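You operate a simulated robot arm through the tools that you are given. There is no shell and no other tool.

Carry out the task below with a simulated robot arm. There is one attempt and no reset: what you move stays moved.

## Task
Clean the 5 Ah battery's crusted post, then cap both its posts.
Fine: use the cup brush and put it back; red cap on plus, black cap on minus. Set down upright: cup brush.

It is judged by the outcome, as a careful person would: the job done as asked, and still so three seconds after it is handed in. It fails if anything else is knocked over, pushed out of place, dropped, spilled or broken. Lids that push on must go on centred and level and be pressed home; caps that screw on are set level and turned clockwise until they are tight.

## Robot
A 7-joint arm with a two-finger parallel gripper, fixed in place. Base frame: the origin is at the foot of the arm, x ahead of it, y to its left, z up; the work surface is at about z = 0.88. Lengths are in m, angles in degrees, forces in N, time in s.
Its first joint turns from -166.0 to 166.0 degrees. Payload 4.4 kg.
The tool frame sits at the grasp point between the pads (the TCP): z along the fingers, y along the line on which they close. The tips reach 0.023 m beyond it. Largest opening 0.094 m; finger width 0.038, thickness 0.01; the body of the gripper, 0.054 by 0.096 m, starts 0.039 m behind the TCP.
Orientation is told as [roll, pitch, yaw] about the base's x, y, z axes, in that order, counted from this pose: with the fingers straight down and closing along the base's y, the tool's x points along the base's -x, its y along +y and its z along -z.

## Interface
- The arm moves only by the tool play_rows. Its arguments are lists of equal length, an entry for each row: "jaw": the closure in counts, from 0 (fully open) to 255 (shut); "dp": the shift along the base's x, y, z in mm, a list of three; "rot": the turn, a rotation vector about the base's x, y, z in degrees, a list of three. In form: {"jaw": [jaw, ...], "dp": [[tx, ty, tz], ...], "rot": [[ax, ay, az], ...]}. A call has 1 to 20 rows; each row is the pose to reach, as a shift and turn from the pose commanded when the call began. A row lasts 0.2 s, in which the tool goes at most 0.05 m and 8.6 degrees; a call with a longer step from one row to the next is refused whole, and so is a gripper value outside its range. A pose out of reach is approached as far as the arm can. The call stops where the force on the tool passes 40 N (or 10 N more than at its start, if that is more) or the arm is blocked; 0.2 s more then pass. Each finger travels about 0.072 m/s and halts on what it meets, pressing with about 32 N; the grip force reading is that of the motor and also rises with nothing between the fingers. The clock runs only during rows and for 0.2 s after the last one: add rows that repeat a pose to give the fingers time. The reply holds the time, the measured pose of the TCP, the force on the tool along the base axes, the opening and the grip force, in the units named above and with some noise, with the torque about the TCP (base axes, N m) and any sound that the robot's microphone picked up, and new pictures: "pictures" is both (left out), scene, wrist or none.
- Cameras (640 x 400 px; columns grow to the right, rows downward): "scene" is fixed at [0.2216, -0.6452, 1.5123]; the picture's right is [0.85, -0.53, 0.00], its down [-0.18, -0.29, -0.94] and it looks along [0.49, 0.80, -0.34] (base axes); focal length 343 px, centre (320, 200). "wrist" rides on the gripper at [0.086, 0.016, -0.074] in the tool frame; the picture's right is [-0.18, 0.98, 0.00], its down [-0.58, -0.11, -0.81] and it looks along [-0.79, -0.15, 0.59] (tool axes); focal length 243 px, centre (320, 200). There is no depth. A picture from a camera that has moved, and an enlarged one, comes with that camera's place and axes in the base frame and with its lens. The place of the scene camera against the robot may be out by one fixed shift of up to 0.012 m in any direction.
- enlarge(camera, box): a new picture of the part [left, top, right, bottom] of that camera's present view, enlarged. No time passes.
- finish_job(): hands the job in; it is judged then, once.

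Places have to be worked out from the pictures, the camera data and where the tool is seen. Open the gripper and draw the arm clear of the work before you hand the job in, unless the task says otherwise.

The tools are called after ">>>" by a JSON object that holds its "api" and its "payload". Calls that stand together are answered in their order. play_rows: Moves the arm, as the interface text tells. Its arguments: {"type":"object","properties":{"jaw":{"type":"array"},"dp":{"type":"array"},"rot":{"type":"array"},"pictures":{"type":"string","enum":["both","scene","wrist","none"]}},"required":["jaw","dp","rot"]} The other tools are called the same way: enlarge (camera, box) takes an enlarged picture of a part of a camera's view; finish_job () hands the job in.

At the start:

```text
time_s: 0.0
tcp_pos: [0.7683, 0.0896, 1.21]
tcp_rot: [0.0, 0.0, 0.0]
wrist_force: [-0.9, 0.3, 0.2]
moment: [0.03, 0.04, 0.04]
gripper_width: 0.094
finger_force: 0.0
```

scene: 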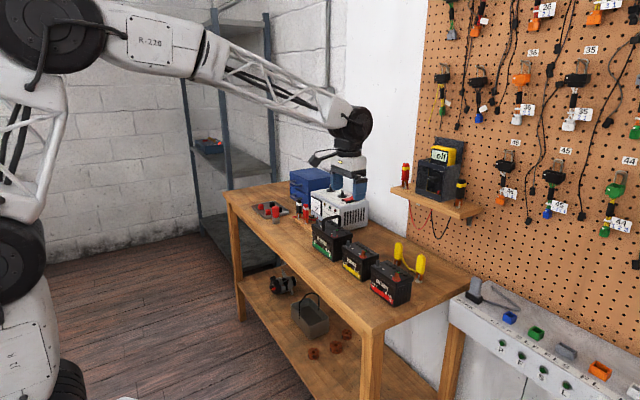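
wrist: 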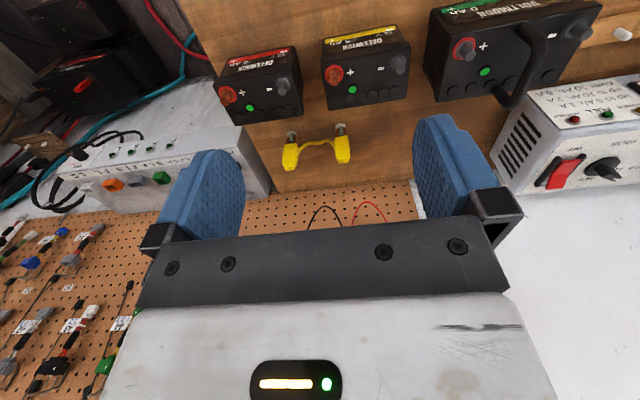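

The pictures show three batteries, a charger, a tray and small items on the bench. I'll look closer at each before moving.

>>> {"api": "enlarge", "payload": {"camera": "scene", "box": [220, 160, 380, 260]}}

>>> {"api": "enlarge", "payload": {"camera": "scene", "box": [300, 205, 440, 305]}}

>>> {"api": "enlarge", "payload": {"camera": "wrist", "box": [200, 0, 440, 150]}}

>>> {"api": "enlarge", "payload": {"camera": "wrist", "box": [400, 0, 640, 150]}}

>>> {"api": "enlarge", "payload": {"camera": "scene", "box": [380, 130, 480, 220]}}

```text
4.00 times, centred on (300, 210) of scene
camera zoom: at [0.2216, -0.6452, 1.5123], right [0.85, -0.53, 0.0], down [-0.18, -0.29, -0.94], along [0.49, 0.8, -0.34], focal length 1374 px, centre (400, 160)
```

zoom: 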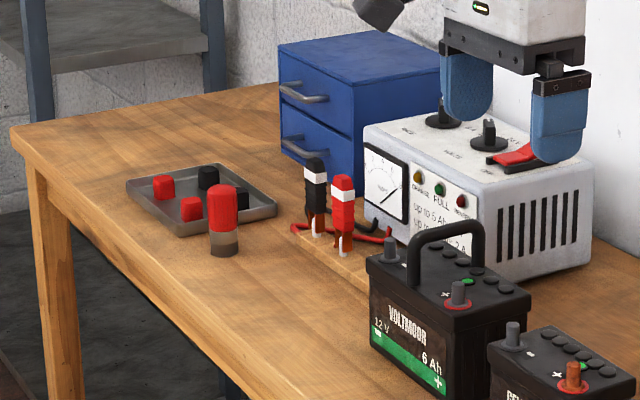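

```text
4.00 times, centred on (370, 255) of scene
camera zoom: at [0.2216, -0.6452, 1.5123], right [0.85, -0.53, 0.0], down [-0.18, -0.29, -0.94], along [0.49, 0.8, -0.34], focal length 1374 px, centre (120, -20)
```

zoom: 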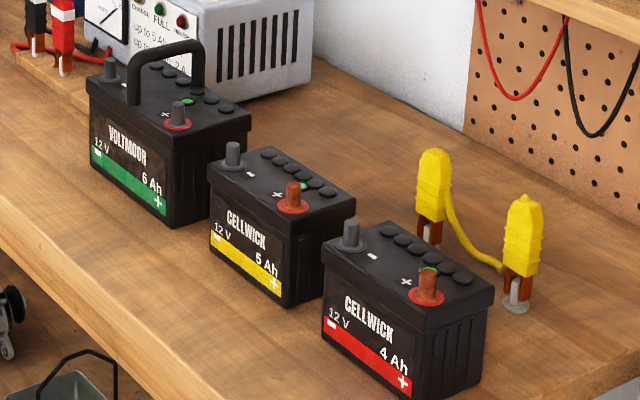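

```text
2.67 times, centred on (320, 75) of wrist
camera zoom: at [0.6822, 0.1052, 1.284], right [0.18, 0.98, 0.0], down [0.58, -0.11, 0.81], along [0.79, -0.15, -0.59], focal length 647 px, centre (320, 533)
```

zoom: 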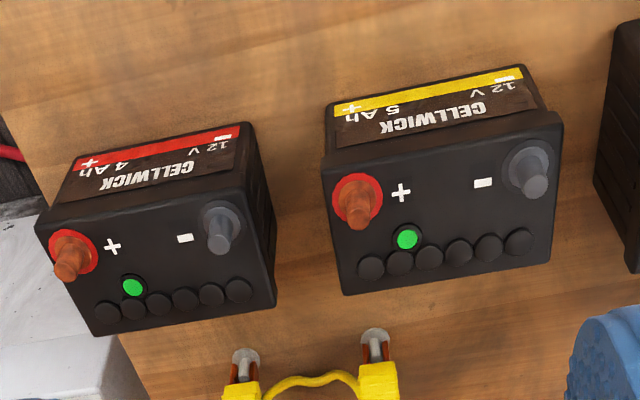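

```text
2.67 times, centred on (520, 75) of wrist
camera zoom: at [0.6822, 0.1052, 1.284], right [0.18, 0.98, 0.0], down [0.58, -0.11, 0.81], along [0.79, -0.15, -0.59], focal length 647 px, centre (-213, 533)
```

zoom: 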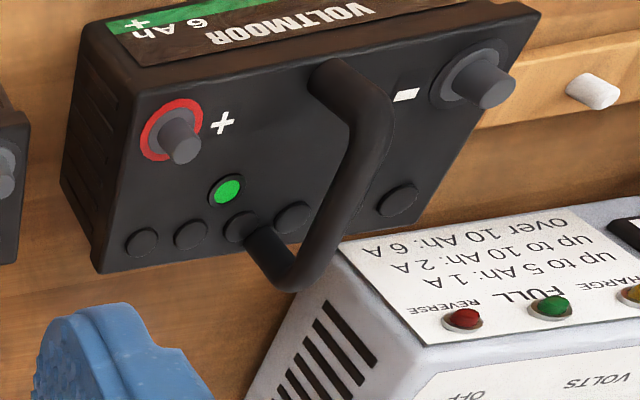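

```text
4.44 times, centred on (430, 175) of scene
camera zoom: at [0.2216, -0.6452, 1.5123], right [0.85, -0.53, 0.0], down [-0.18, -0.29, -0.94], along [0.49, 0.8, -0.34], focal length 1526 px, centre (-169, 311)
```

zoom: 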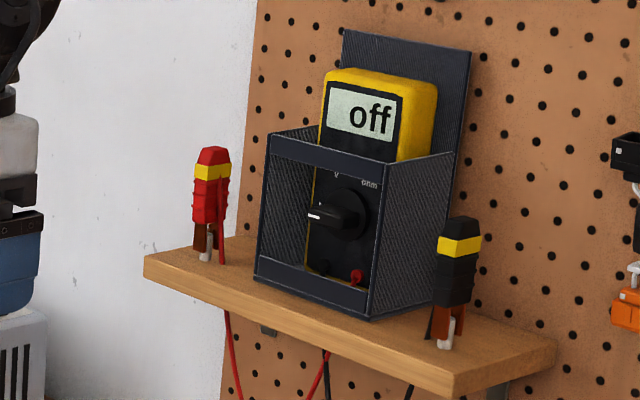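

The 5 Ah battery (yellow label) is at about (0.85, 0.14), with its plus post crusted. The cup brush and the cap tray look to be near (0.80, 0.69) and (0.84, 0.85). I'll swing the arm up and to the left so the wrist camera can see them.

>>> {"api": "play_rows", "payload": {"jaw": [0, 0, 0, 0, 0, 0, 0, 0, 0, 0, 0, 0], "dp": [[-14, 42, 5], [-28, 85, 10], [-42, 127, 15], [-57, 170, 20], [-71, 212, 25], [-85, 255, 30], [-99, 297, 35], [-113, 340, 40], [-128, 382, 45], [-142, 425, 50], [-156, 467, 50], [-170, 510, 50]], "rot": [[0, 0, 4], [0, 0, 8], [0, 0, 12], [0, 0, 16], [0, 0, 20], [0, 0, 24], [0, 0, 28], [0, 0, 32], [0, 0, 36], [0, 0, 40], [0, 0, 44], [0, 0, 47]]}}

```text
time_s: 2.6
tcp_pos: [0.5975, 0.6001, 1.2605]
tcp_rot: [0.0, -0.1, 47.0]
wrist_force: [-0.2, 0.2, 0.0]
moment: [-0.01, -0.05, 0.02]
gripper_width: 0.094
finger_force: 0.0
camera wrist: at [0.5273, 0.5477, 1.3342], right [-0.59, 0.8, 0.0], down [0.47, 0.35, 0.81], along [0.65, 0.48, -0.59], focal length 243 px, centre (320, 200)
```

scene: 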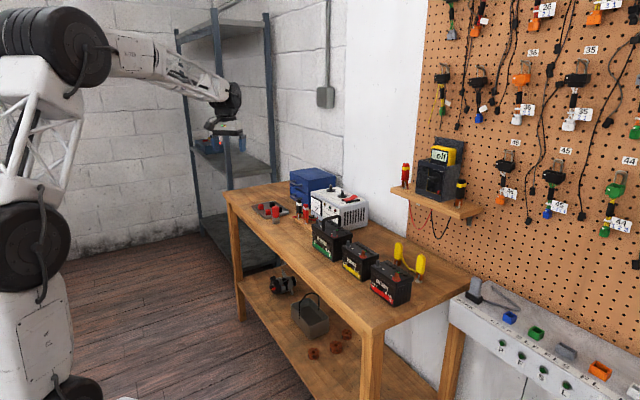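
wrist: 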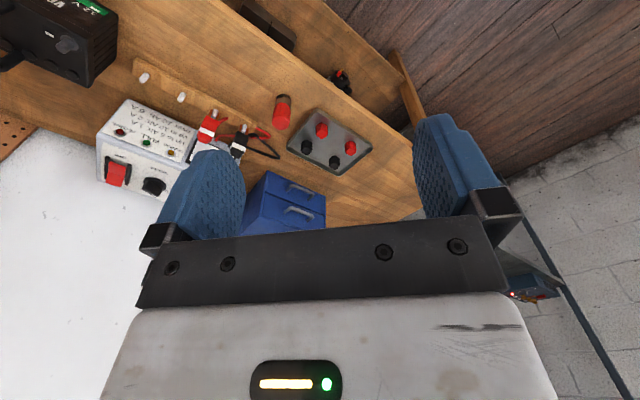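

The brush stands at about (0.80, 0.66) and the tray at about (0.81, 0.79). Both are near the edge of reach, so I'll probably have to tilt the tool. I'll look closer first.

>>> {"api": "enlarge", "payload": {"camera": "wrist", "box": [240, 80, 400, 180]}}

>>> {"api": "enlarge", "payload": {"camera": "scene", "box": [240, 180, 320, 230]}}

>>> {"api": "enlarge", "payload": {"camera": "scene", "box": [320, 225, 400, 275]}}

```text
4.00 times, centred on (320, 130) of wrist
camera zoom: at [0.5273, 0.5477, 1.3342], right [-0.59, 0.8, 0.0], down [0.47, 0.35, 0.81], along [0.65, 0.48, -0.59], focal length 970 px, centre (320, 480)
```

zoom: 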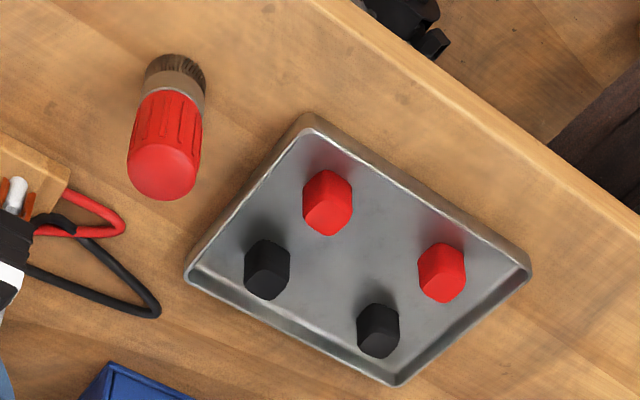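

```text
8.00 times, centred on (280, 205) of scene
camera zoom: at [0.2216, -0.6452, 1.5123], right [0.85, -0.53, 0.0], down [-0.18, -0.29, -0.94], along [0.49, 0.8, -0.34], focal length 2747 px, centre (640, 160)
```

zoom: 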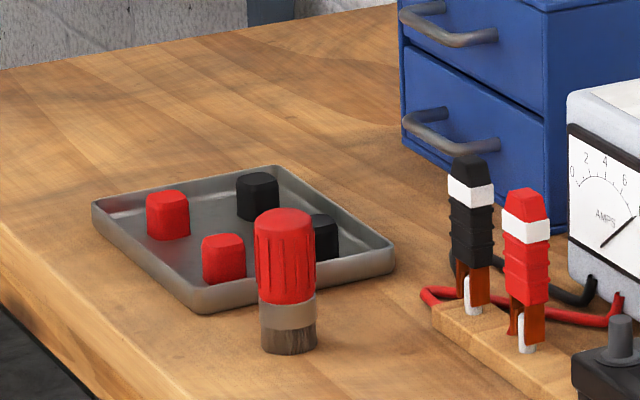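

```text
8.00 times, centred on (360, 250) of scene
camera zoom: at [0.2216, -0.6452, 1.5123], right [0.85, -0.53, 0.0], down [-0.18, -0.29, -0.94], along [0.49, 0.8, -0.34], focal length 2747 px, centre (0, -200)
```

zoom: 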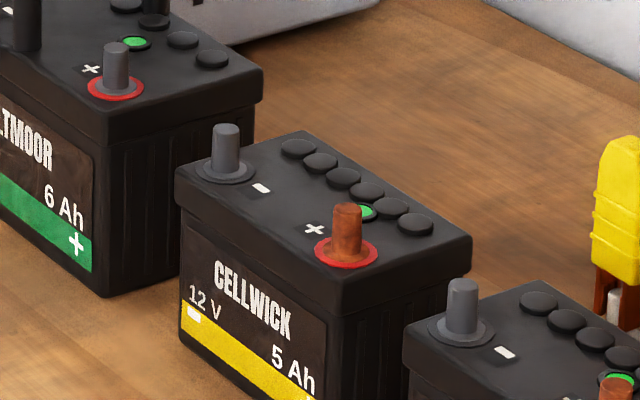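

Triangulating from the wrist view, the brush is at about (0.792, 0.655), and the nearest red and black caps are at about (0.800, 0.754) and (0.860, 0.755). I'll come in nearer the brush with yaw aligned, then test the tilt.

>>> {"api": "play_rows", "payload": {"jaw": [0, 20, 40, 60, 80, 80], "dp": [[20, -6, -28], [41, -12, -56], [61, -18, -84], [82, -24, -112], [102, -30, -140], [102, -30, -140]], "rot": [[0, 0, -2], [0, 0, -4], [0, 0, -5], [0, 0, -6], [0, 0, -7], [0, 0, -7]]}}

```text
time_s: 4.0
tcp_pos: [0.7017, 0.5683, 1.1192]
tcp_rot: [-0.1, -0.1, 40.1]
wrist_force: [-0.6, -0.1, 0.8]
moment: [0.01, 0.0, 0.03]
gripper_width: 0.0642
finger_force: 0.0
camera wrist: at [0.6258, 0.5252, 1.1938], right [-0.49, 0.87, 0.0], down [0.52, 0.29, 0.81], along [0.7, 0.4, -0.59], focal length 243 px, centre (320, 200)
```

scene: 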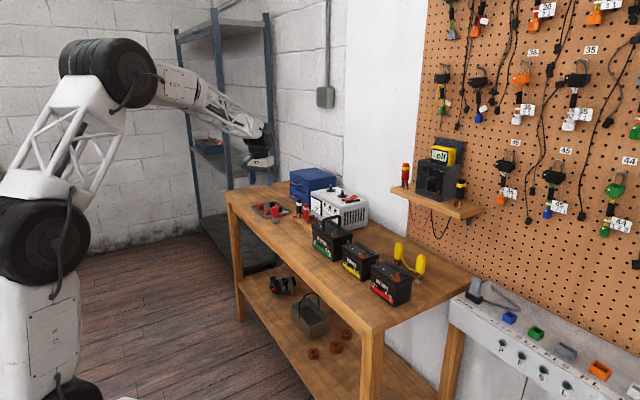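
wrist: 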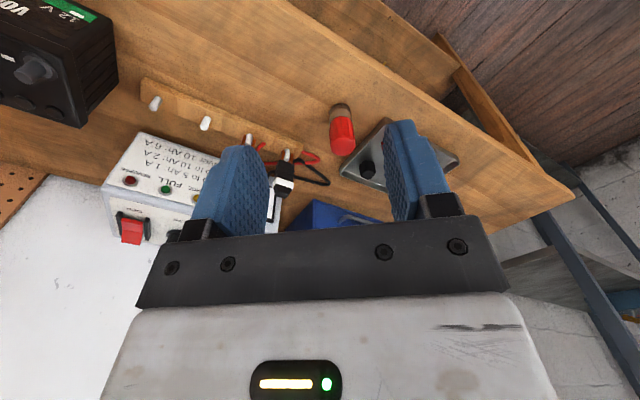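

The gripper opens as expected (0.064 m at 80 counts). I'll take a close look at the brush from here for a second fix.

>>> {"api": "enlarge", "payload": {"camera": "wrist", "box": [240, 80, 400, 180]}}

```text
4.00 times, centred on (320, 130) of wrist
camera zoom: at [0.6258, 0.5252, 1.1938], right [-0.49, 0.87, 0.0], down [0.52, 0.29, 0.81], along [0.7, 0.4, -0.59], focal length 970 px, centre (320, 480)
```

zoom: 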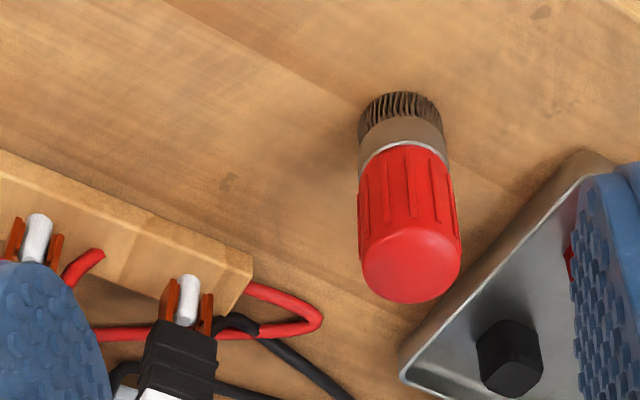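

The second fix agrees: brush axis at (0.792, 0.653), top at z≈0.954, handle about 32 mm across. I'll move above it with a 25° outward tilt to check reach.

>>> {"api": "play_rows", "payload": {"jaw": [80, 80, 80, 80, 80, 80], "dp": [[18, 17, -18], [37, 33, -36], [55, 50, -54], [73, 67, -72], [91.7, 83.4, -90], [91.7, 83.4, -90]], "rot": [[3.2, -3.8, 0], [6.4, -7.7, 0], [9.6, -11.5, 0], [12.9, -15.3, 0], [16.1, -19.15, 0], [16.1, -19.15, 0]]}}

```text
time_s: 5.4
tcp_pos: [0.791, 0.6541, 1.0281]
tcp_rot: [0.1, -25.1, 39.9]
wrist_force: [-0.5, 0.0, -0.2]
moment: [-0.03, -0.01, 0.0]
gripper_width: 0.0645
finger_force: 0.0
camera wrist: at [0.6973, 0.5947, 1.0592], right [-0.5, 0.86, 0.08], down [0.21, 0.04, 0.98], along [0.84, 0.51, -0.2], focal length 243 px, centre (320, 200)
```

scene: 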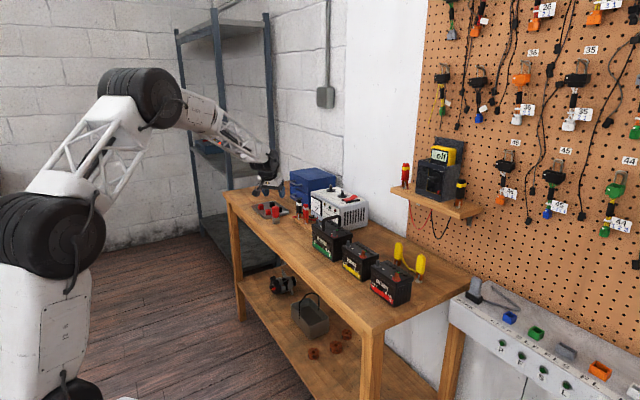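
wrist: 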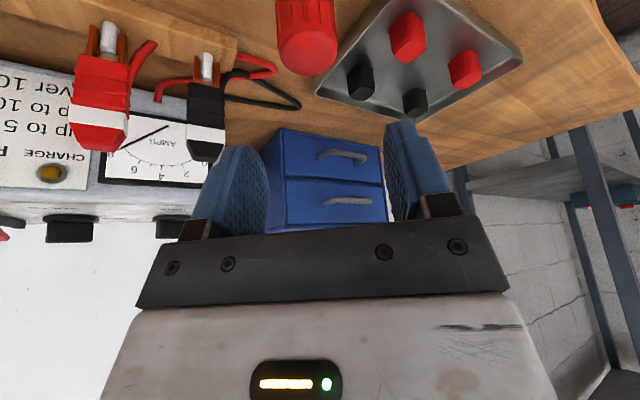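

Reach is fine at 25° tilt. The brush lies straight below, between the fingers, so I'll descend around its handle.

>>> {"api": "play_rows", "payload": {"jaw": [80, 80, 80, 80, 80, 80], "dp": [[0, 0, -20], [0, 0, -40], [0, 0, -60], [0, 0, -80], [0, 0, -95], [0, 0, -95]], "rot": [[0, 0, 0], [0, 0, 0], [0, 0, 0], [0, 0, 0], [0, 0, 0], [0, 0, 0]]}}

```text
time_s: 6.8
tcp_pos: [0.7917, 0.6534, 0.9341]
tcp_rot: [0.0, -25.0, 40.0]
wrist_force: [0.3, 0.1, 0.1]
moment: [0.02, 0.01, 0.0]
gripper_width: 0.0646
finger_force: 0.1
camera wrist: at [0.6972, 0.5952, 0.9647], right [-0.5, 0.86, 0.08], down [0.21, 0.04, 0.98], along [0.84, 0.51, -0.2], focal length 243 px, centre (320, 200)
```

scene: 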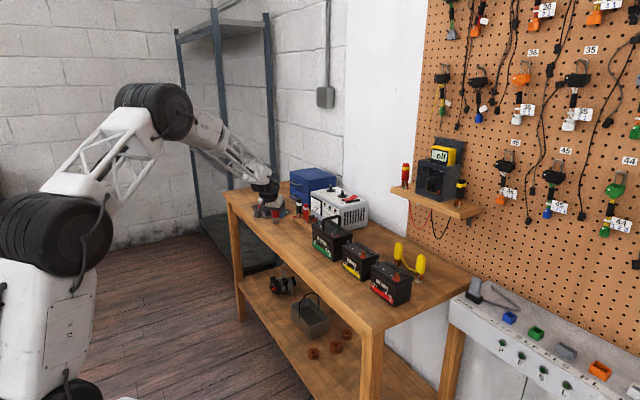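
wrist: 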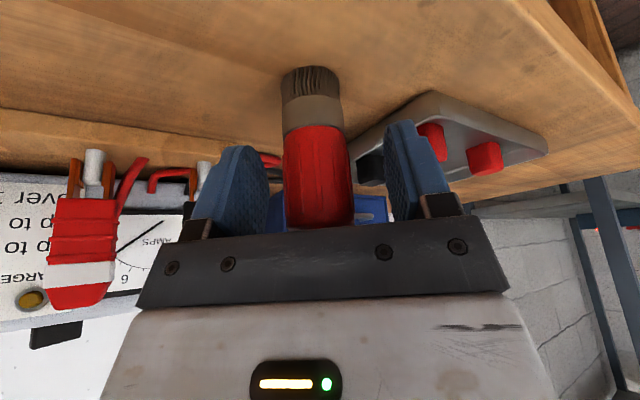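

The handle sits between the pads, so I'll close on it.

>>> {"api": "play_rows", "payload": {"jaw": [140, 255, 255, 255, 255], "dp": [[0, 0, 0], [0, 0, 0], [0, 0, 0], [0, 0, 0], [0, 0, 0]], "rot": [[0, 0, 0], [0, 0, 0], [0, 0, 0], [0, 0, 0], [0, 0, 0]], "pictures": "wrist"}}

```text
time_s: 8.0
tcp_pos: [0.7907, 0.653, 0.9341]
tcp_rot: [0.0, -25.0, 39.9]
wrist_force: [0.5, -0.3, 1.6]
moment: [0.01, -0.05, 0.01]
gripper_width: 0.0309
finger_force: 32.3
camera wrist: at [0.6972, 0.5951, 0.9649], right [-0.5, 0.86, 0.08], down [0.21, 0.04, 0.98], along [0.84, 0.51, -0.2], focal length 243 px, centre (320, 200)
```

wrist: 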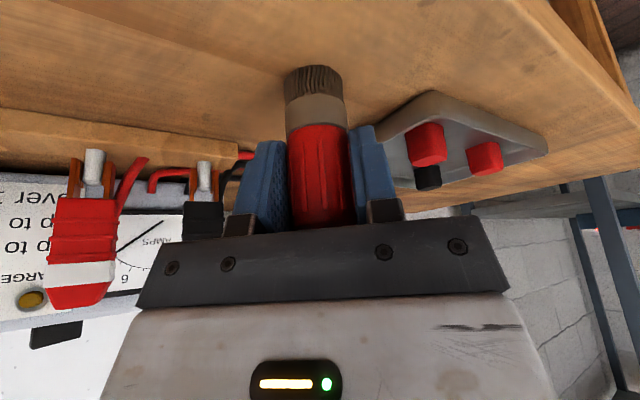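

The brush is gripped (0.031 m). I'll lift it straight up and carry it high over to the 5 Ah battery, keeping it upright, and stop short to view the posts.

>>> {"api": "play_rows", "payload": {"jaw": [255, 255, 255, 255, 255, 255, 255, 255, 255, 255, 255, 255, 255, 255, 255, 255, 255], "dp": [[0, 0, 30], [0, 0, 75], [0, 0, 120], [0, 0, 165], [-8, -40, 200], [-17, -86, 206], [-25, -133, 206], [-34, -180, 206], [-43, -228, 206], [-51, -275, 206], [-60, -322, 206], [-68, -370, 206], [-77, -418, 206], [-86, -465, 206], [-94, -512, 206], [-102, -559, 206], [-102, -559, 206]], "rot": [[0, 0, 0], [0, 0, 0], [0, 0, 0], [0, 0, 0], [0, 0, -3], [0, 0, -6], [0, 0, -9], [0, 0, -13], [0, 0, -16], [0, 0, -19], [0, 0, -23], [0, 0, -26], [0, 0, -30], [0, 0, -33], [0, 0, -37], [0, 0, -40], [0, 0, -40]]}}

```text
refused: row 5 steps farther than a row can; nothing moved
```

One step was too long, so I'll resend it with smaller steps.

>>> {"api": "play_rows", "payload": {"jaw": [255, 255, 255, 255, 255, 255, 255, 255, 255, 255, 255, 255, 255, 255, 255, 255, 255, 255], "dp": [[0, 0, 30], [0, 0, 75], [0, 0, 120], [0, 0, 165], [0, 0, 200], [-9, -43, 206], [-18, -88, 206], [-26, -133, 206], [-34, -180, 206], [-43, -228, 206], [-51, -275, 206], [-60, -322, 206], [-68, -370, 206], [-77, -418, 206], [-86, -465, 206], [-94, -512, 206], [-102, -559, 206], [-102, -559, 206]], "rot": [[0, 0, 0], [0, 0, 0], [0, 0, 0], [0, 0, 0], [0, 0, 0], [0, 0, -3], [0, 0, -6], [0, 0, -9], [0, 0, -13], [0, 0, -16], [0, 0, -19], [0, 0, -23], [0, 0, -26], [0, 0, -30], [0, 0, -33], [0, 0, -37], [0, 0, -40], [0, 0, -40]]}}

```text
time_s: 11.8
tcp_pos: [0.6873, 0.0921, 1.1409]
tcp_rot: [0.0, -25.0, -0.3]
wrist_force: [-0.7, 0.4, -1.0]
moment: [0.01, 0.01, -0.01]
gripper_width: 0.0306
finger_force: 32.4
camera wrist: at [0.5787, 0.1077, 1.1716], right [0.17, 0.98, 0.08], down [0.19, -0.11, 0.98], along [0.97, -0.15, -0.2], focal length 243 px, centre (320, 200)
```

scene: 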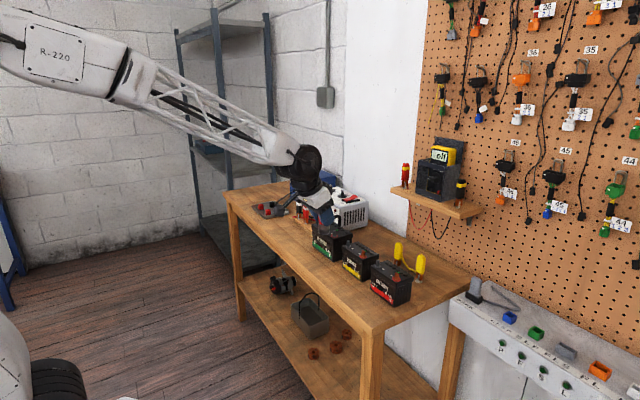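
wrist: 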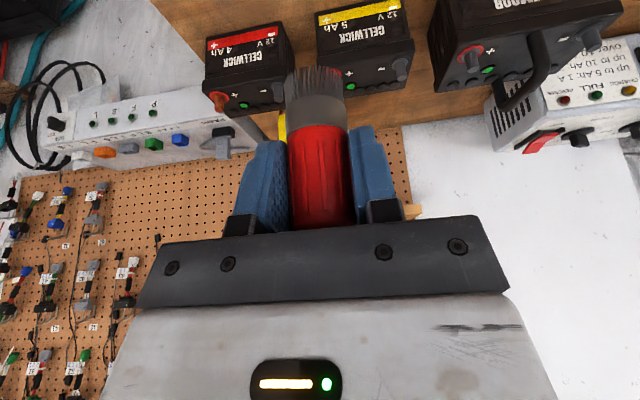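

The brush hides the plus post from here. I'll shift sideways to uncover it.

>>> {"api": "play_rows", "payload": {"jaw": [255, 255, 255], "dp": [[0, -40, 15], [0, -80, 25], [0, -80, 25]], "rot": [[0, 0, 0], [0, 0, 0], [0, 0, 0]], "pictures": "wrist"}}

>>> {"api": "enlarge", "payload": {"camera": "wrist", "box": [330, 0, 490, 100]}}

>>> {"api": "enlarge", "payload": {"camera": "wrist", "box": [240, 60, 400, 160]}}

```text
time_s: 12.6
tcp_pos: [0.6854, 0.0128, 1.1683]
tcp_rot: [0.0, -25.0, 0.1]
wrist_force: [-0.9, 0.2, -1.3]
moment: [0.03, -0.02, -0.01]
gripper_width: 0.0305
finger_force: 32.1
camera wrist: at [0.5766, 0.0289, 1.1977], right [0.17, 0.98, 0.08], down [0.19, -0.11, 0.98], along [0.97, -0.15, -0.2], focal length 243 px, centre (320, 200)
```

wrist: 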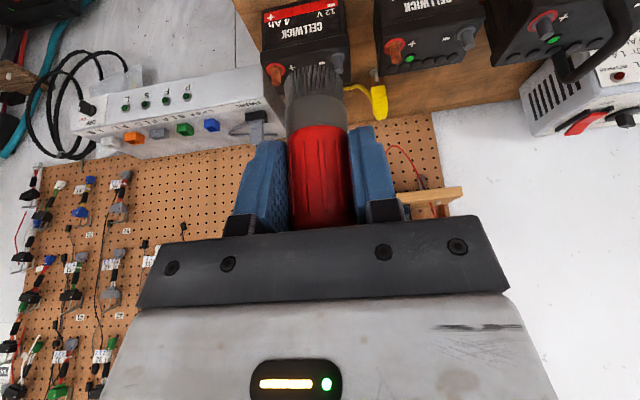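

```text
4.00 times, centred on (410, 50) of wrist
camera zoom: at [0.5766, 0.0289, 1.1977], right [0.17, 0.98, 0.08], down [0.19, -0.11, 0.98], along [0.97, -0.15, -0.2], focal length 970 px, centre (-40, 800)
```

zoom: 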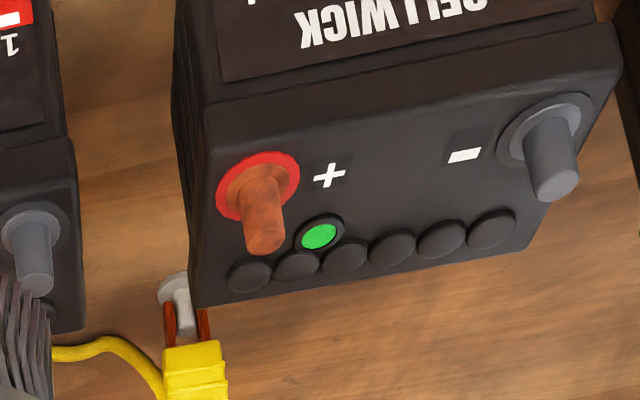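

```text
4.00 times, centred on (320, 110) of wrist
camera zoom: at [0.5766, 0.0289, 1.1977], right [0.17, 0.98, 0.08], down [0.19, -0.11, 0.98], along [0.97, -0.15, -0.2], focal length 970 px, centre (320, 560)
```

zoom: 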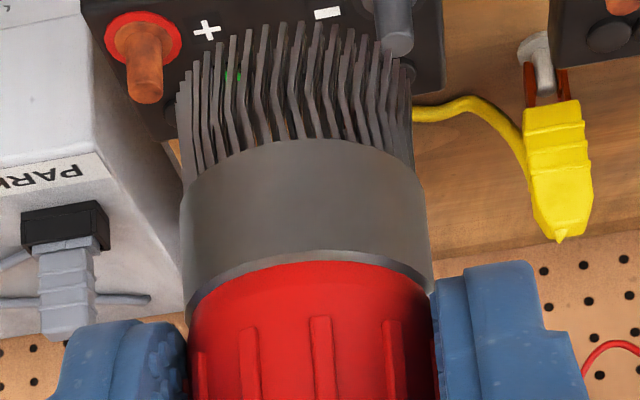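

The two views agree: the plus post is at (0.840, 0.0935) and the minus post at (0.840, 0.173). The post tops are at z≈0.986 and the battery top at ≈0.968. I'll bring the brush above the plus post and let it settle.

>>> {"api": "play_rows", "payload": {"jaw": [255, 255, 255, 255, 255, 255, 255, 255, 255], "dp": [[25, 13, -16], [50, 26, -32], [75, 40, -48], [100, 53, -64], [125, 66, -80], [150, 79.5, -96], [150, 79.5, -96], [150, 79.5, -96], [150, 79.5, -96]], "rot": [[0, 0, 0], [0, 0, 0], [0, 0, 0], [0, 0, 0], [0, 0, 0], [0, 0, 0], [0, 0, 0], [0, 0, 0], [0, 0, 0]]}}

>>> {"api": "enlarge", "payload": {"camera": "wrist", "box": [240, 0, 400, 100]}}

>>> {"api": "enlarge", "payload": {"camera": "scene", "box": [320, 215, 400, 265]}}

```text
time_s: 14.6
tcp_pos: [0.8407, 0.093, 1.0712]
tcp_rot: [0.0, -25.1, 0.0]
wrist_force: [-0.7, 0.3, -0.4]
moment: [-0.03, 0.01, -0.01]
gripper_width: 0.0303
finger_force: 31.8
camera wrist: at [0.73, 0.1083, 1.101], right [0.17, 0.98, 0.08], down [0.19, -0.11, 0.98], along [0.97, -0.15, -0.2], focal length 243 px, centre (320, 200)
```

scene: 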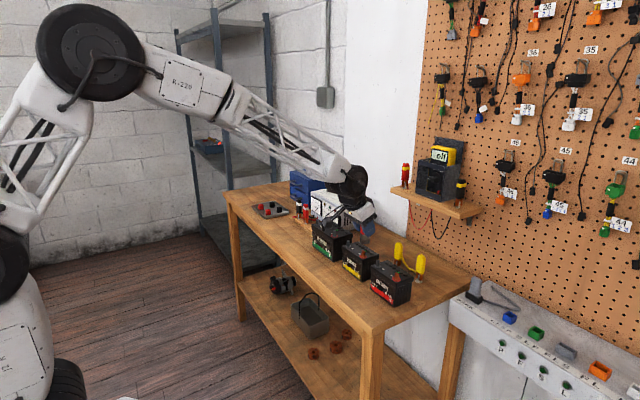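
wrist: 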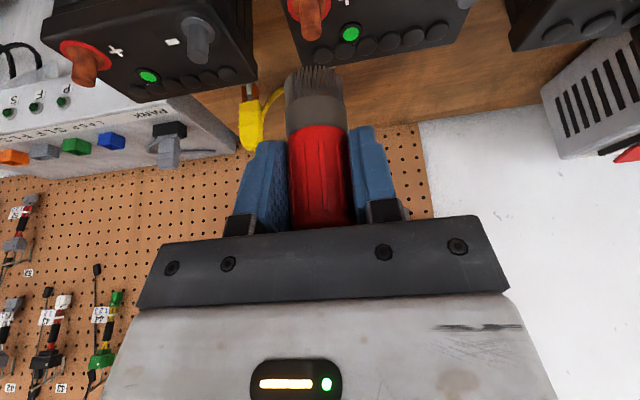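

```text
4.00 times, centred on (320, 50) of wrist
camera zoom: at [0.73, 0.1083, 1.101], right [0.17, 0.98, 0.08], down [0.19, -0.11, 0.98], along [0.97, -0.15, -0.2], focal length 970 px, centre (320, 800)
```

zoom: 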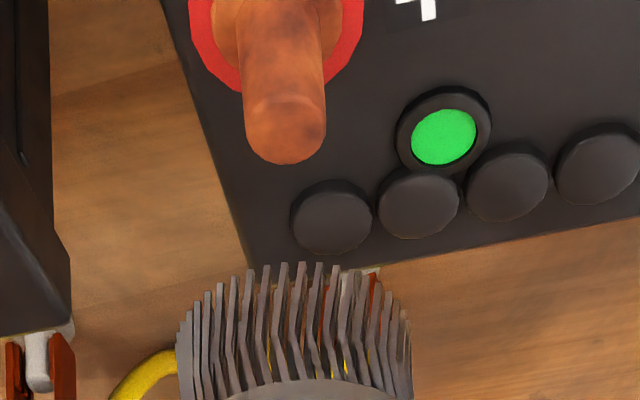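

```text
8.00 times, centred on (360, 240) of scene
camera zoom: at [0.2216, -0.6452, 1.5123], right [0.85, -0.53, 0.0], down [-0.18, -0.29, -0.94], along [0.49, 0.8, -0.34], focal length 2747 px, centre (0, -120)
```

zoom: 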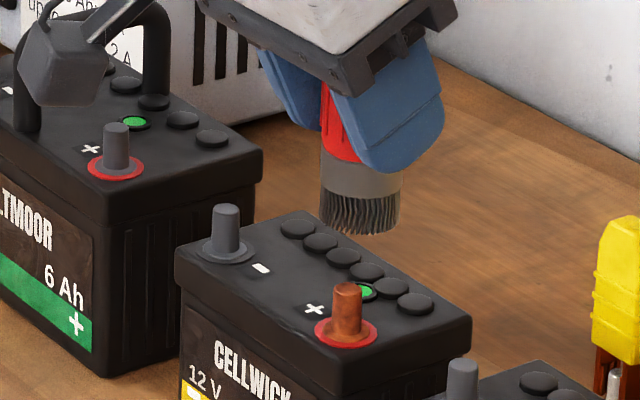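

From both cameras, the brush mouth sits about 4 mm farther out in x than the TCP, and the post axis is at (0.841, 0.0937). I'll shift back 3.5 mm, lower to just above the post and check again.

>>> {"api": "play_rows", "payload": {"jaw": [255, 255, 255, 255], "dp": [[-3, 0, -10], [-3, 0, -22], [-3, 0, -22], [-3, 0, -22]], "rot": [[0, 0, 0], [0, 0, 0], [0, 0, 0], [0, 0, 0]], "pictures": "wrist"}}

>>> {"api": "enlarge", "payload": {"camera": "wrist", "box": [240, 0, 400, 100]}}

>>> {"api": "enlarge", "payload": {"camera": "scene", "box": [340, 225, 388, 255]}}

```text
time_s: 15.6
tcp_pos: [0.8363, 0.0931, 1.0474]
tcp_rot: [0.0, -25.0, 0.0]
wrist_force: [-0.2, -0.1, -1.7]
moment: [0.03, -0.02, -0.02]
gripper_width: 0.0306
finger_force: 32.1
camera wrist: at [0.7274, 0.1087, 1.0781], right [0.17, 0.98, 0.08], down [0.19, -0.11, 0.98], along [0.97, -0.15, -0.2], focal length 243 px, centre (320, 200)
```

wrist: 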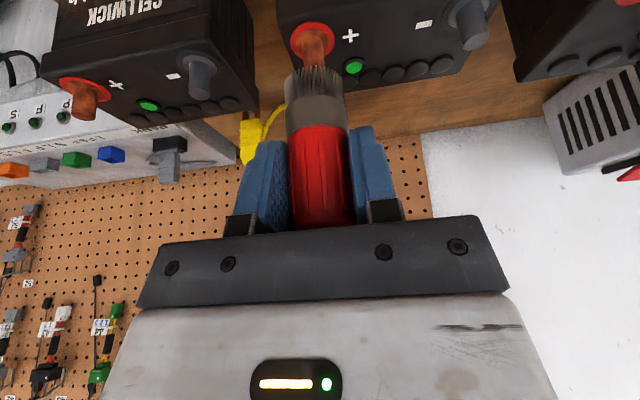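

```text
4.00 times, centred on (320, 50) of wrist
camera zoom: at [0.7274, 0.1087, 1.0781], right [0.17, 0.98, 0.08], down [0.19, -0.11, 0.98], along [0.97, -0.15, -0.2], focal length 970 px, centre (320, 800)
```

zoom: 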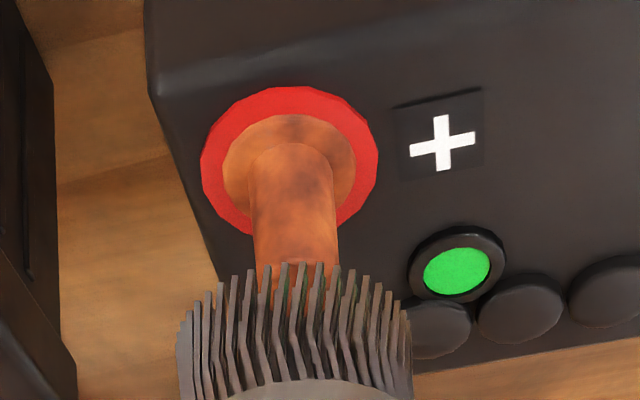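

```text
13.33 times, centred on (364, 240) of scene
camera zoom: at [0.2216, -0.6452, 1.5123], right [0.85, -0.53, 0.0], down [-0.18, -0.29, -0.94], along [0.49, 0.8, -0.34], focal length 4578 px, centre (-267, -333)
```

zoom: 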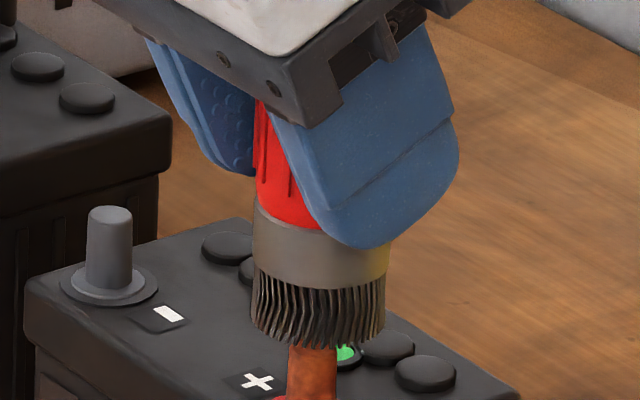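

The mouth is now centred over the post in both views. I'll lower the brush slowly over the post and watch the force.

>>> {"api": "play_rows", "payload": {"jaw": [255, 255, 255, 255, 255, 255], "dp": [[-0.5, 0, -4], [-0.5, 0, -8], [-0.5, 0, -12], [-0.5, 0, -16], [-0.5, 0, -20], [-0.5, 0, -20]], "rot": [[0, 0, 0], [0, 0, 0], [0, 0, 0], [0, 0, 0], [0, 0, 0], [0, 0, 0]], "pictures": "wrist"}}

>>> {"api": "enlarge", "payload": {"camera": "wrist", "box": [240, 20, 400, 120]}}

>>> {"api": "enlarge", "payload": {"camera": "scene", "box": [340, 230, 388, 260]}}

```text
time_s: 17.0
tcp_pos: [0.8367, 0.094, 1.0289]
tcp_rot: [0.0, -25.0, 0.0]
wrist_force: [0.8, 0.0, -0.7]
moment: [0.01, -0.02, -0.05]
gripper_width: 0.0304
finger_force: 32.0
camera wrist: at [0.7272, 0.109, 1.0582], right [0.17, 0.98, 0.08], down [0.19, -0.11, 0.98], along [0.97, -0.15, -0.2], focal length 243 px, centre (320, 200)
```

wrist: 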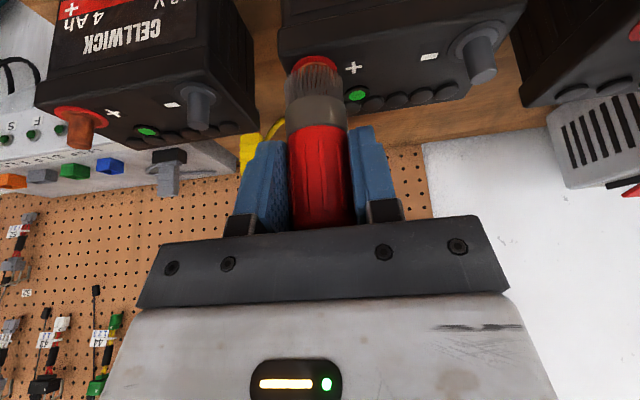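

```text
4.00 times, centred on (320, 70) of wrist
camera zoom: at [0.7272, 0.109, 1.0582], right [0.17, 0.98, 0.08], down [0.19, -0.11, 0.98], along [0.97, -0.15, -0.2], focal length 970 px, centre (320, 720)
```

zoom: 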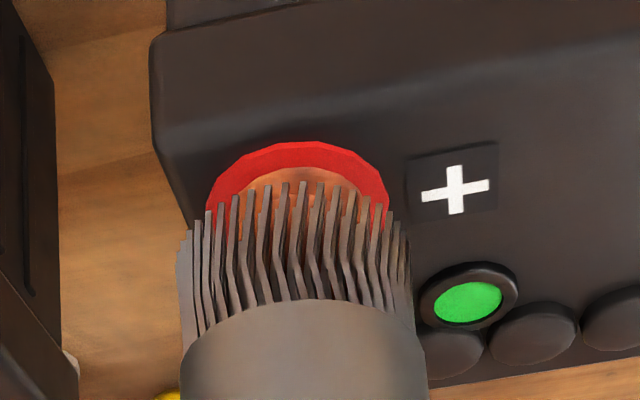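

```text
13.33 times, centred on (364, 245) of scene
camera zoom: at [0.2216, -0.6452, 1.5123], right [0.85, -0.53, 0.0], down [-0.18, -0.29, -0.94], along [0.49, 0.8, -0.34], focal length 4578 px, centre (-267, -400)
```

zoom: 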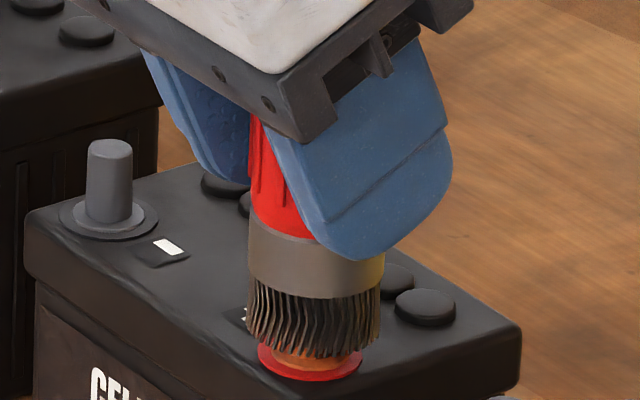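

The brush is centred over the post with no side force. I'll go 4 mm lower and twist back and forth about the post axis.

>>> {"api": "play_rows", "payload": {"jaw": [255, 255, 255, 255, 255, 255, 255, 255, 255, 255, 255, 255, 255, 255, 255, 255, 255, 255, 255], "dp": [[0, 0, -2], [0, 0, -4], [0, -0.6, -4], [0.2, -1.1, -4], [0.3, -1.6, -4], [0.6, -2.1, -4], [0.3, -1.6, -4], [0.2, -1.1, -4], [0, -0.6, -4], [0, 0, -4], [0, 0.6, -4], [0.2, 1.1, -4], [0.3, 1.6, -4], [0.6, 2.1, -4], [0.3, 1.6, -4], [0.2, 1.1, -4], [0, 0.6, -4], [0, 0, -4], [0, 0, -4]], "rot": [[0, 0, 0], [0, 0, 0], [0, 0, 8], [0, 0, 16], [0, 0, 24], [0, 0, 32], [0, 0, 24], [0, 0, 16], [0, 0, 8], [0, 0, 0], [0, 0, -8], [0, 0, -16], [0, 0, -24], [0, 0, -32], [0, 0, -24], [0, 0, -16], [0, 0, -8], [0, 0, 0], [0, 0, 0]], "pictures": "wrist"}}

>>> {"api": "enlarge", "payload": {"camera": "wrist", "box": [240, 20, 400, 120]}}

>>> {"api": "enlarge", "payload": {"camera": "scene", "box": [340, 230, 388, 260]}}

```text
time_s: 21.0
tcp_pos: [0.8357, 0.0939, 1.0234]
tcp_rot: [-0.1, -25.0, 0.0]
wrist_force: [4.9, 3.4, -2.7]
moment: [0.2, -0.25, -0.02]
gripper_width: 0.0305
finger_force: 31.9
camera wrist: at [0.7266, 0.1089, 1.0542], right [0.17, 0.98, 0.08], down [0.19, -0.11, 0.98], along [0.97, -0.15, -0.2], focal length 243 px, centre (320, 200)
```

wrist: 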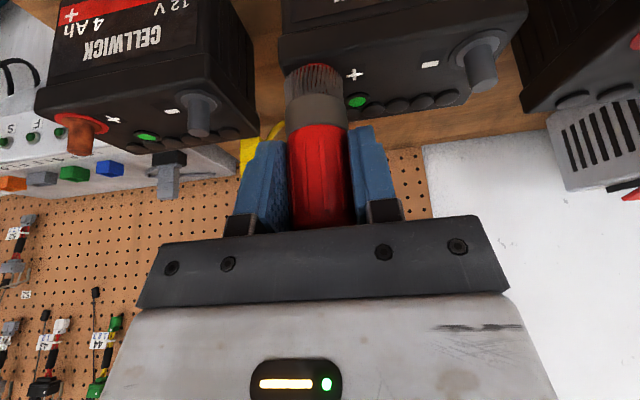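

```text
4.00 times, centred on (320, 70) of wrist
camera zoom: at [0.7266, 0.1089, 1.0542], right [0.17, 0.98, 0.08], down [0.19, -0.11, 0.98], along [0.97, -0.15, -0.2], focal length 970 px, centre (320, 720)
```

zoom: 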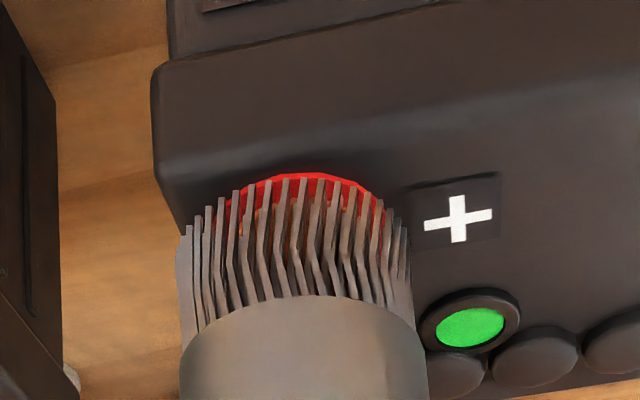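

```text
13.33 times, centred on (364, 245) of scene
camera zoom: at [0.2216, -0.6452, 1.5123], right [0.85, -0.53, 0.0], down [-0.18, -0.29, -0.94], along [0.49, 0.8, -0.34], focal length 4578 px, centre (-267, -400)
```

zoom: 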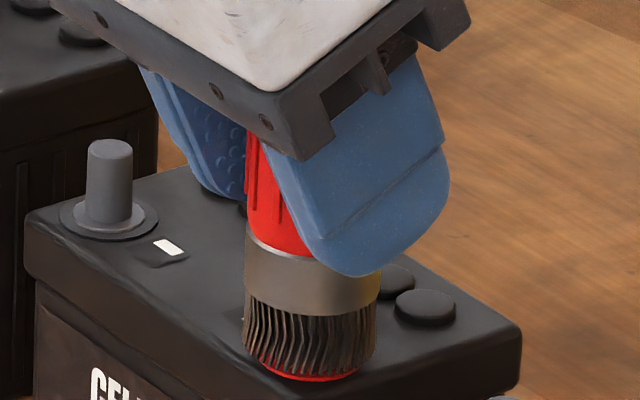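

There's light contact (≈6 N) and the battery hasn't moved. The side force suggests shifting about 1 mm toward +x and +y. I'll keep scrubbing.

>>> {"api": "play_rows", "payload": {"jaw": [255, 255, 255, 255, 255, 255, 255, 255, 255, 255, 255, 255, 255, 255, 255, 255, 255, 255, 255], "dp": [[1, 0.6, 0], [1, 0, 0], [1.2, -0.5, 0], [1.3, -1, 0], [1.6, -1.5, 0], [1.3, -1, 0], [1.2, -0.5, 0], [1, 0, 0], [1, 0.6, 0], [1, 1.2, 0], [1.2, 1.7, 0], [1.3, 2.2, 0], [1.6, 2.7, 0], [1.3, 2.2, 0], [1.2, 1.7, 0], [1, 1.2, 0], [1, 0.6, 0], [1, 0.6, 0], [1, 0.6, 0]], "rot": [[0, 0, 0], [0, 0, 8], [0, 0, 16], [0, 0, 24], [0, 0, 32], [0, 0, 24], [0, 0, 16], [0, 0, 8], [0, 0, 0], [0, 0, -8], [0, 0, -16], [0, 0, -24], [0, 0, -32], [0, 0, -24], [0, 0, -16], [0, 0, -8], [0, 0, 0], [0, 0, 0], [0, 0, 0]], "pictures": "wrist"}}

>>> {"api": "enlarge", "payload": {"camera": "scene", "box": [340, 230, 388, 260]}}

```text
time_s: 25.0
tcp_pos: [0.8382, 0.0931, 1.0238]
tcp_rot: [-0.1, -25.0, 0.0]
wrist_force: [-0.3, 0.4, -0.8]
moment: [0.01, -0.01, -0.01]
gripper_width: 0.0308
finger_force: 31.8
camera wrist: at [0.728, 0.1101, 1.0544], right [0.17, 0.98, 0.08], down [0.19, -0.11, 0.98], along [0.97, -0.15, -0.2], focal length 243 px, centre (320, 200)
```

wrist: 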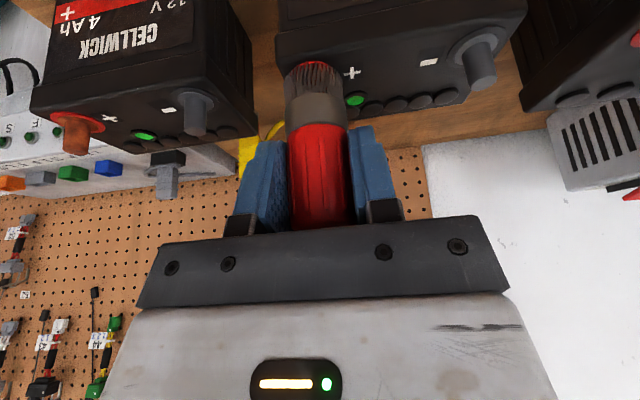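

```text
13.33 times, centred on (364, 245) of scene
camera zoom: at [0.2216, -0.6452, 1.5123], right [0.85, -0.53, 0.0], down [-0.18, -0.29, -0.94], along [0.49, 0.8, -0.34], focal length 4578 px, centre (-267, -400)
```

zoom: 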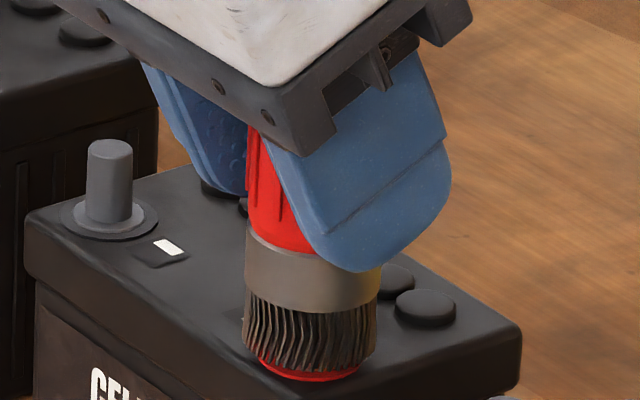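

The force dropped to zero, so the brush is well centred. I'll scrub one more cycle, then lift off to inspect the post.

>>> {"api": "play_rows", "payload": {"jaw": [255, 255, 255, 255, 255, 255, 255, 255, 255, 255, 255, 255, 255, 255, 255, 255, 255, 255, 255, 255], "dp": [[0, -0.6, 0], [0.2, -1.1, 0], [0.3, -1.6, 0], [0.6, -2.1, 0], [0.3, -1.6, 0], [0.2, -1.1, 0], [0, -0.6, 0], [0, 0, 0], [0, 0.6, 0], [0.2, 1.1, 0], [0.3, 1.6, 0], [0.6, 2.1, 0], [0.3, 1.6, 0], [0.2, 1.1, 0], [0, 0.6, 0], [0, 0, 0], [0, 0, 20], [0, 0, 40], [0, -40, 60], [0, -40, 60]], "rot": [[0, 0, 8], [0, 0, 16], [0, 0, 24], [0, 0, 32], [0, 0, 24], [0, 0, 16], [0, 0, 8], [0, 0, 0], [0, 0, -8], [0, 0, -16], [0, 0, -24], [0, 0, -32], [0, 0, -24], [0, 0, -16], [0, 0, -8], [0, 0, 0], [0, 0, 0], [0, 0, 0], [0, 0, 0], [0, 0, 0]]}}

>>> {"api": "enlarge", "payload": {"camera": "scene", "box": [328, 225, 392, 265]}}

>>> {"api": "enlarge", "payload": {"camera": "wrist", "box": [280, 0, 440, 100]}}

```text
time_s: 29.2
tcp_pos: [0.8349, 0.0522, 1.0833]
tcp_rot: [0.0, -25.0, 0.0]
wrist_force: [0.8, -0.2, 0.1]
moment: [0.0, 0.01, -0.03]
gripper_width: 0.0305
finger_force: 31.9
camera wrist: at [0.7262, 0.0682, 1.1127], right [0.17, 0.98, 0.08], down [0.19, -0.11, 0.98], along [0.97, -0.15, -0.2], focal length 243 px, centre (320, 200)
```

scene: 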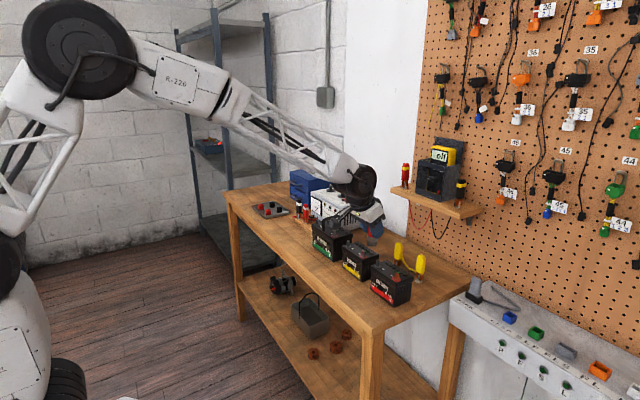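
wrist: 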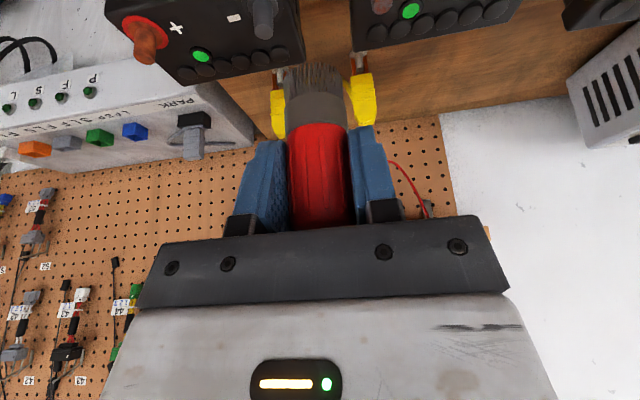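

```text
10.00 times, centred on (360, 245) of scene
camera zoom: at [0.2216, -0.6452, 1.5123], right [0.85, -0.53, 0.0], down [-0.18, -0.29, -0.94], along [0.49, 0.8, -0.34], focal length 3434 px, centre (-80, -250)
```

zoom: 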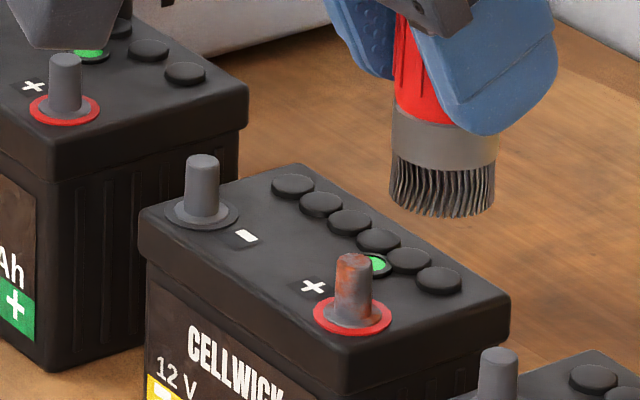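

```text
4.00 times, centred on (360, 50) of wrist
camera zoom: at [0.7262, 0.0682, 1.1127], right [0.17, 0.98, 0.08], down [0.19, -0.11, 0.98], along [0.97, -0.15, -0.2], focal length 970 px, centre (160, 800)
```

zoom: 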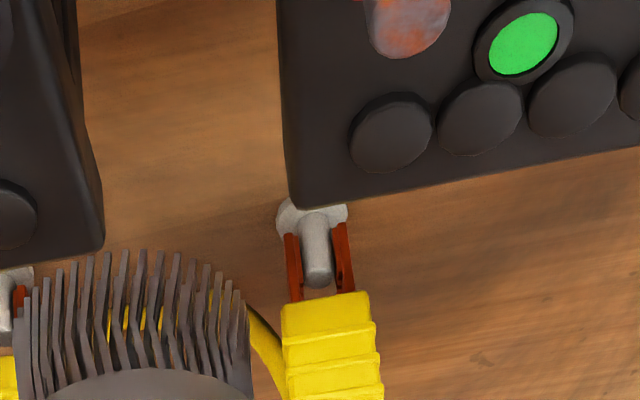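

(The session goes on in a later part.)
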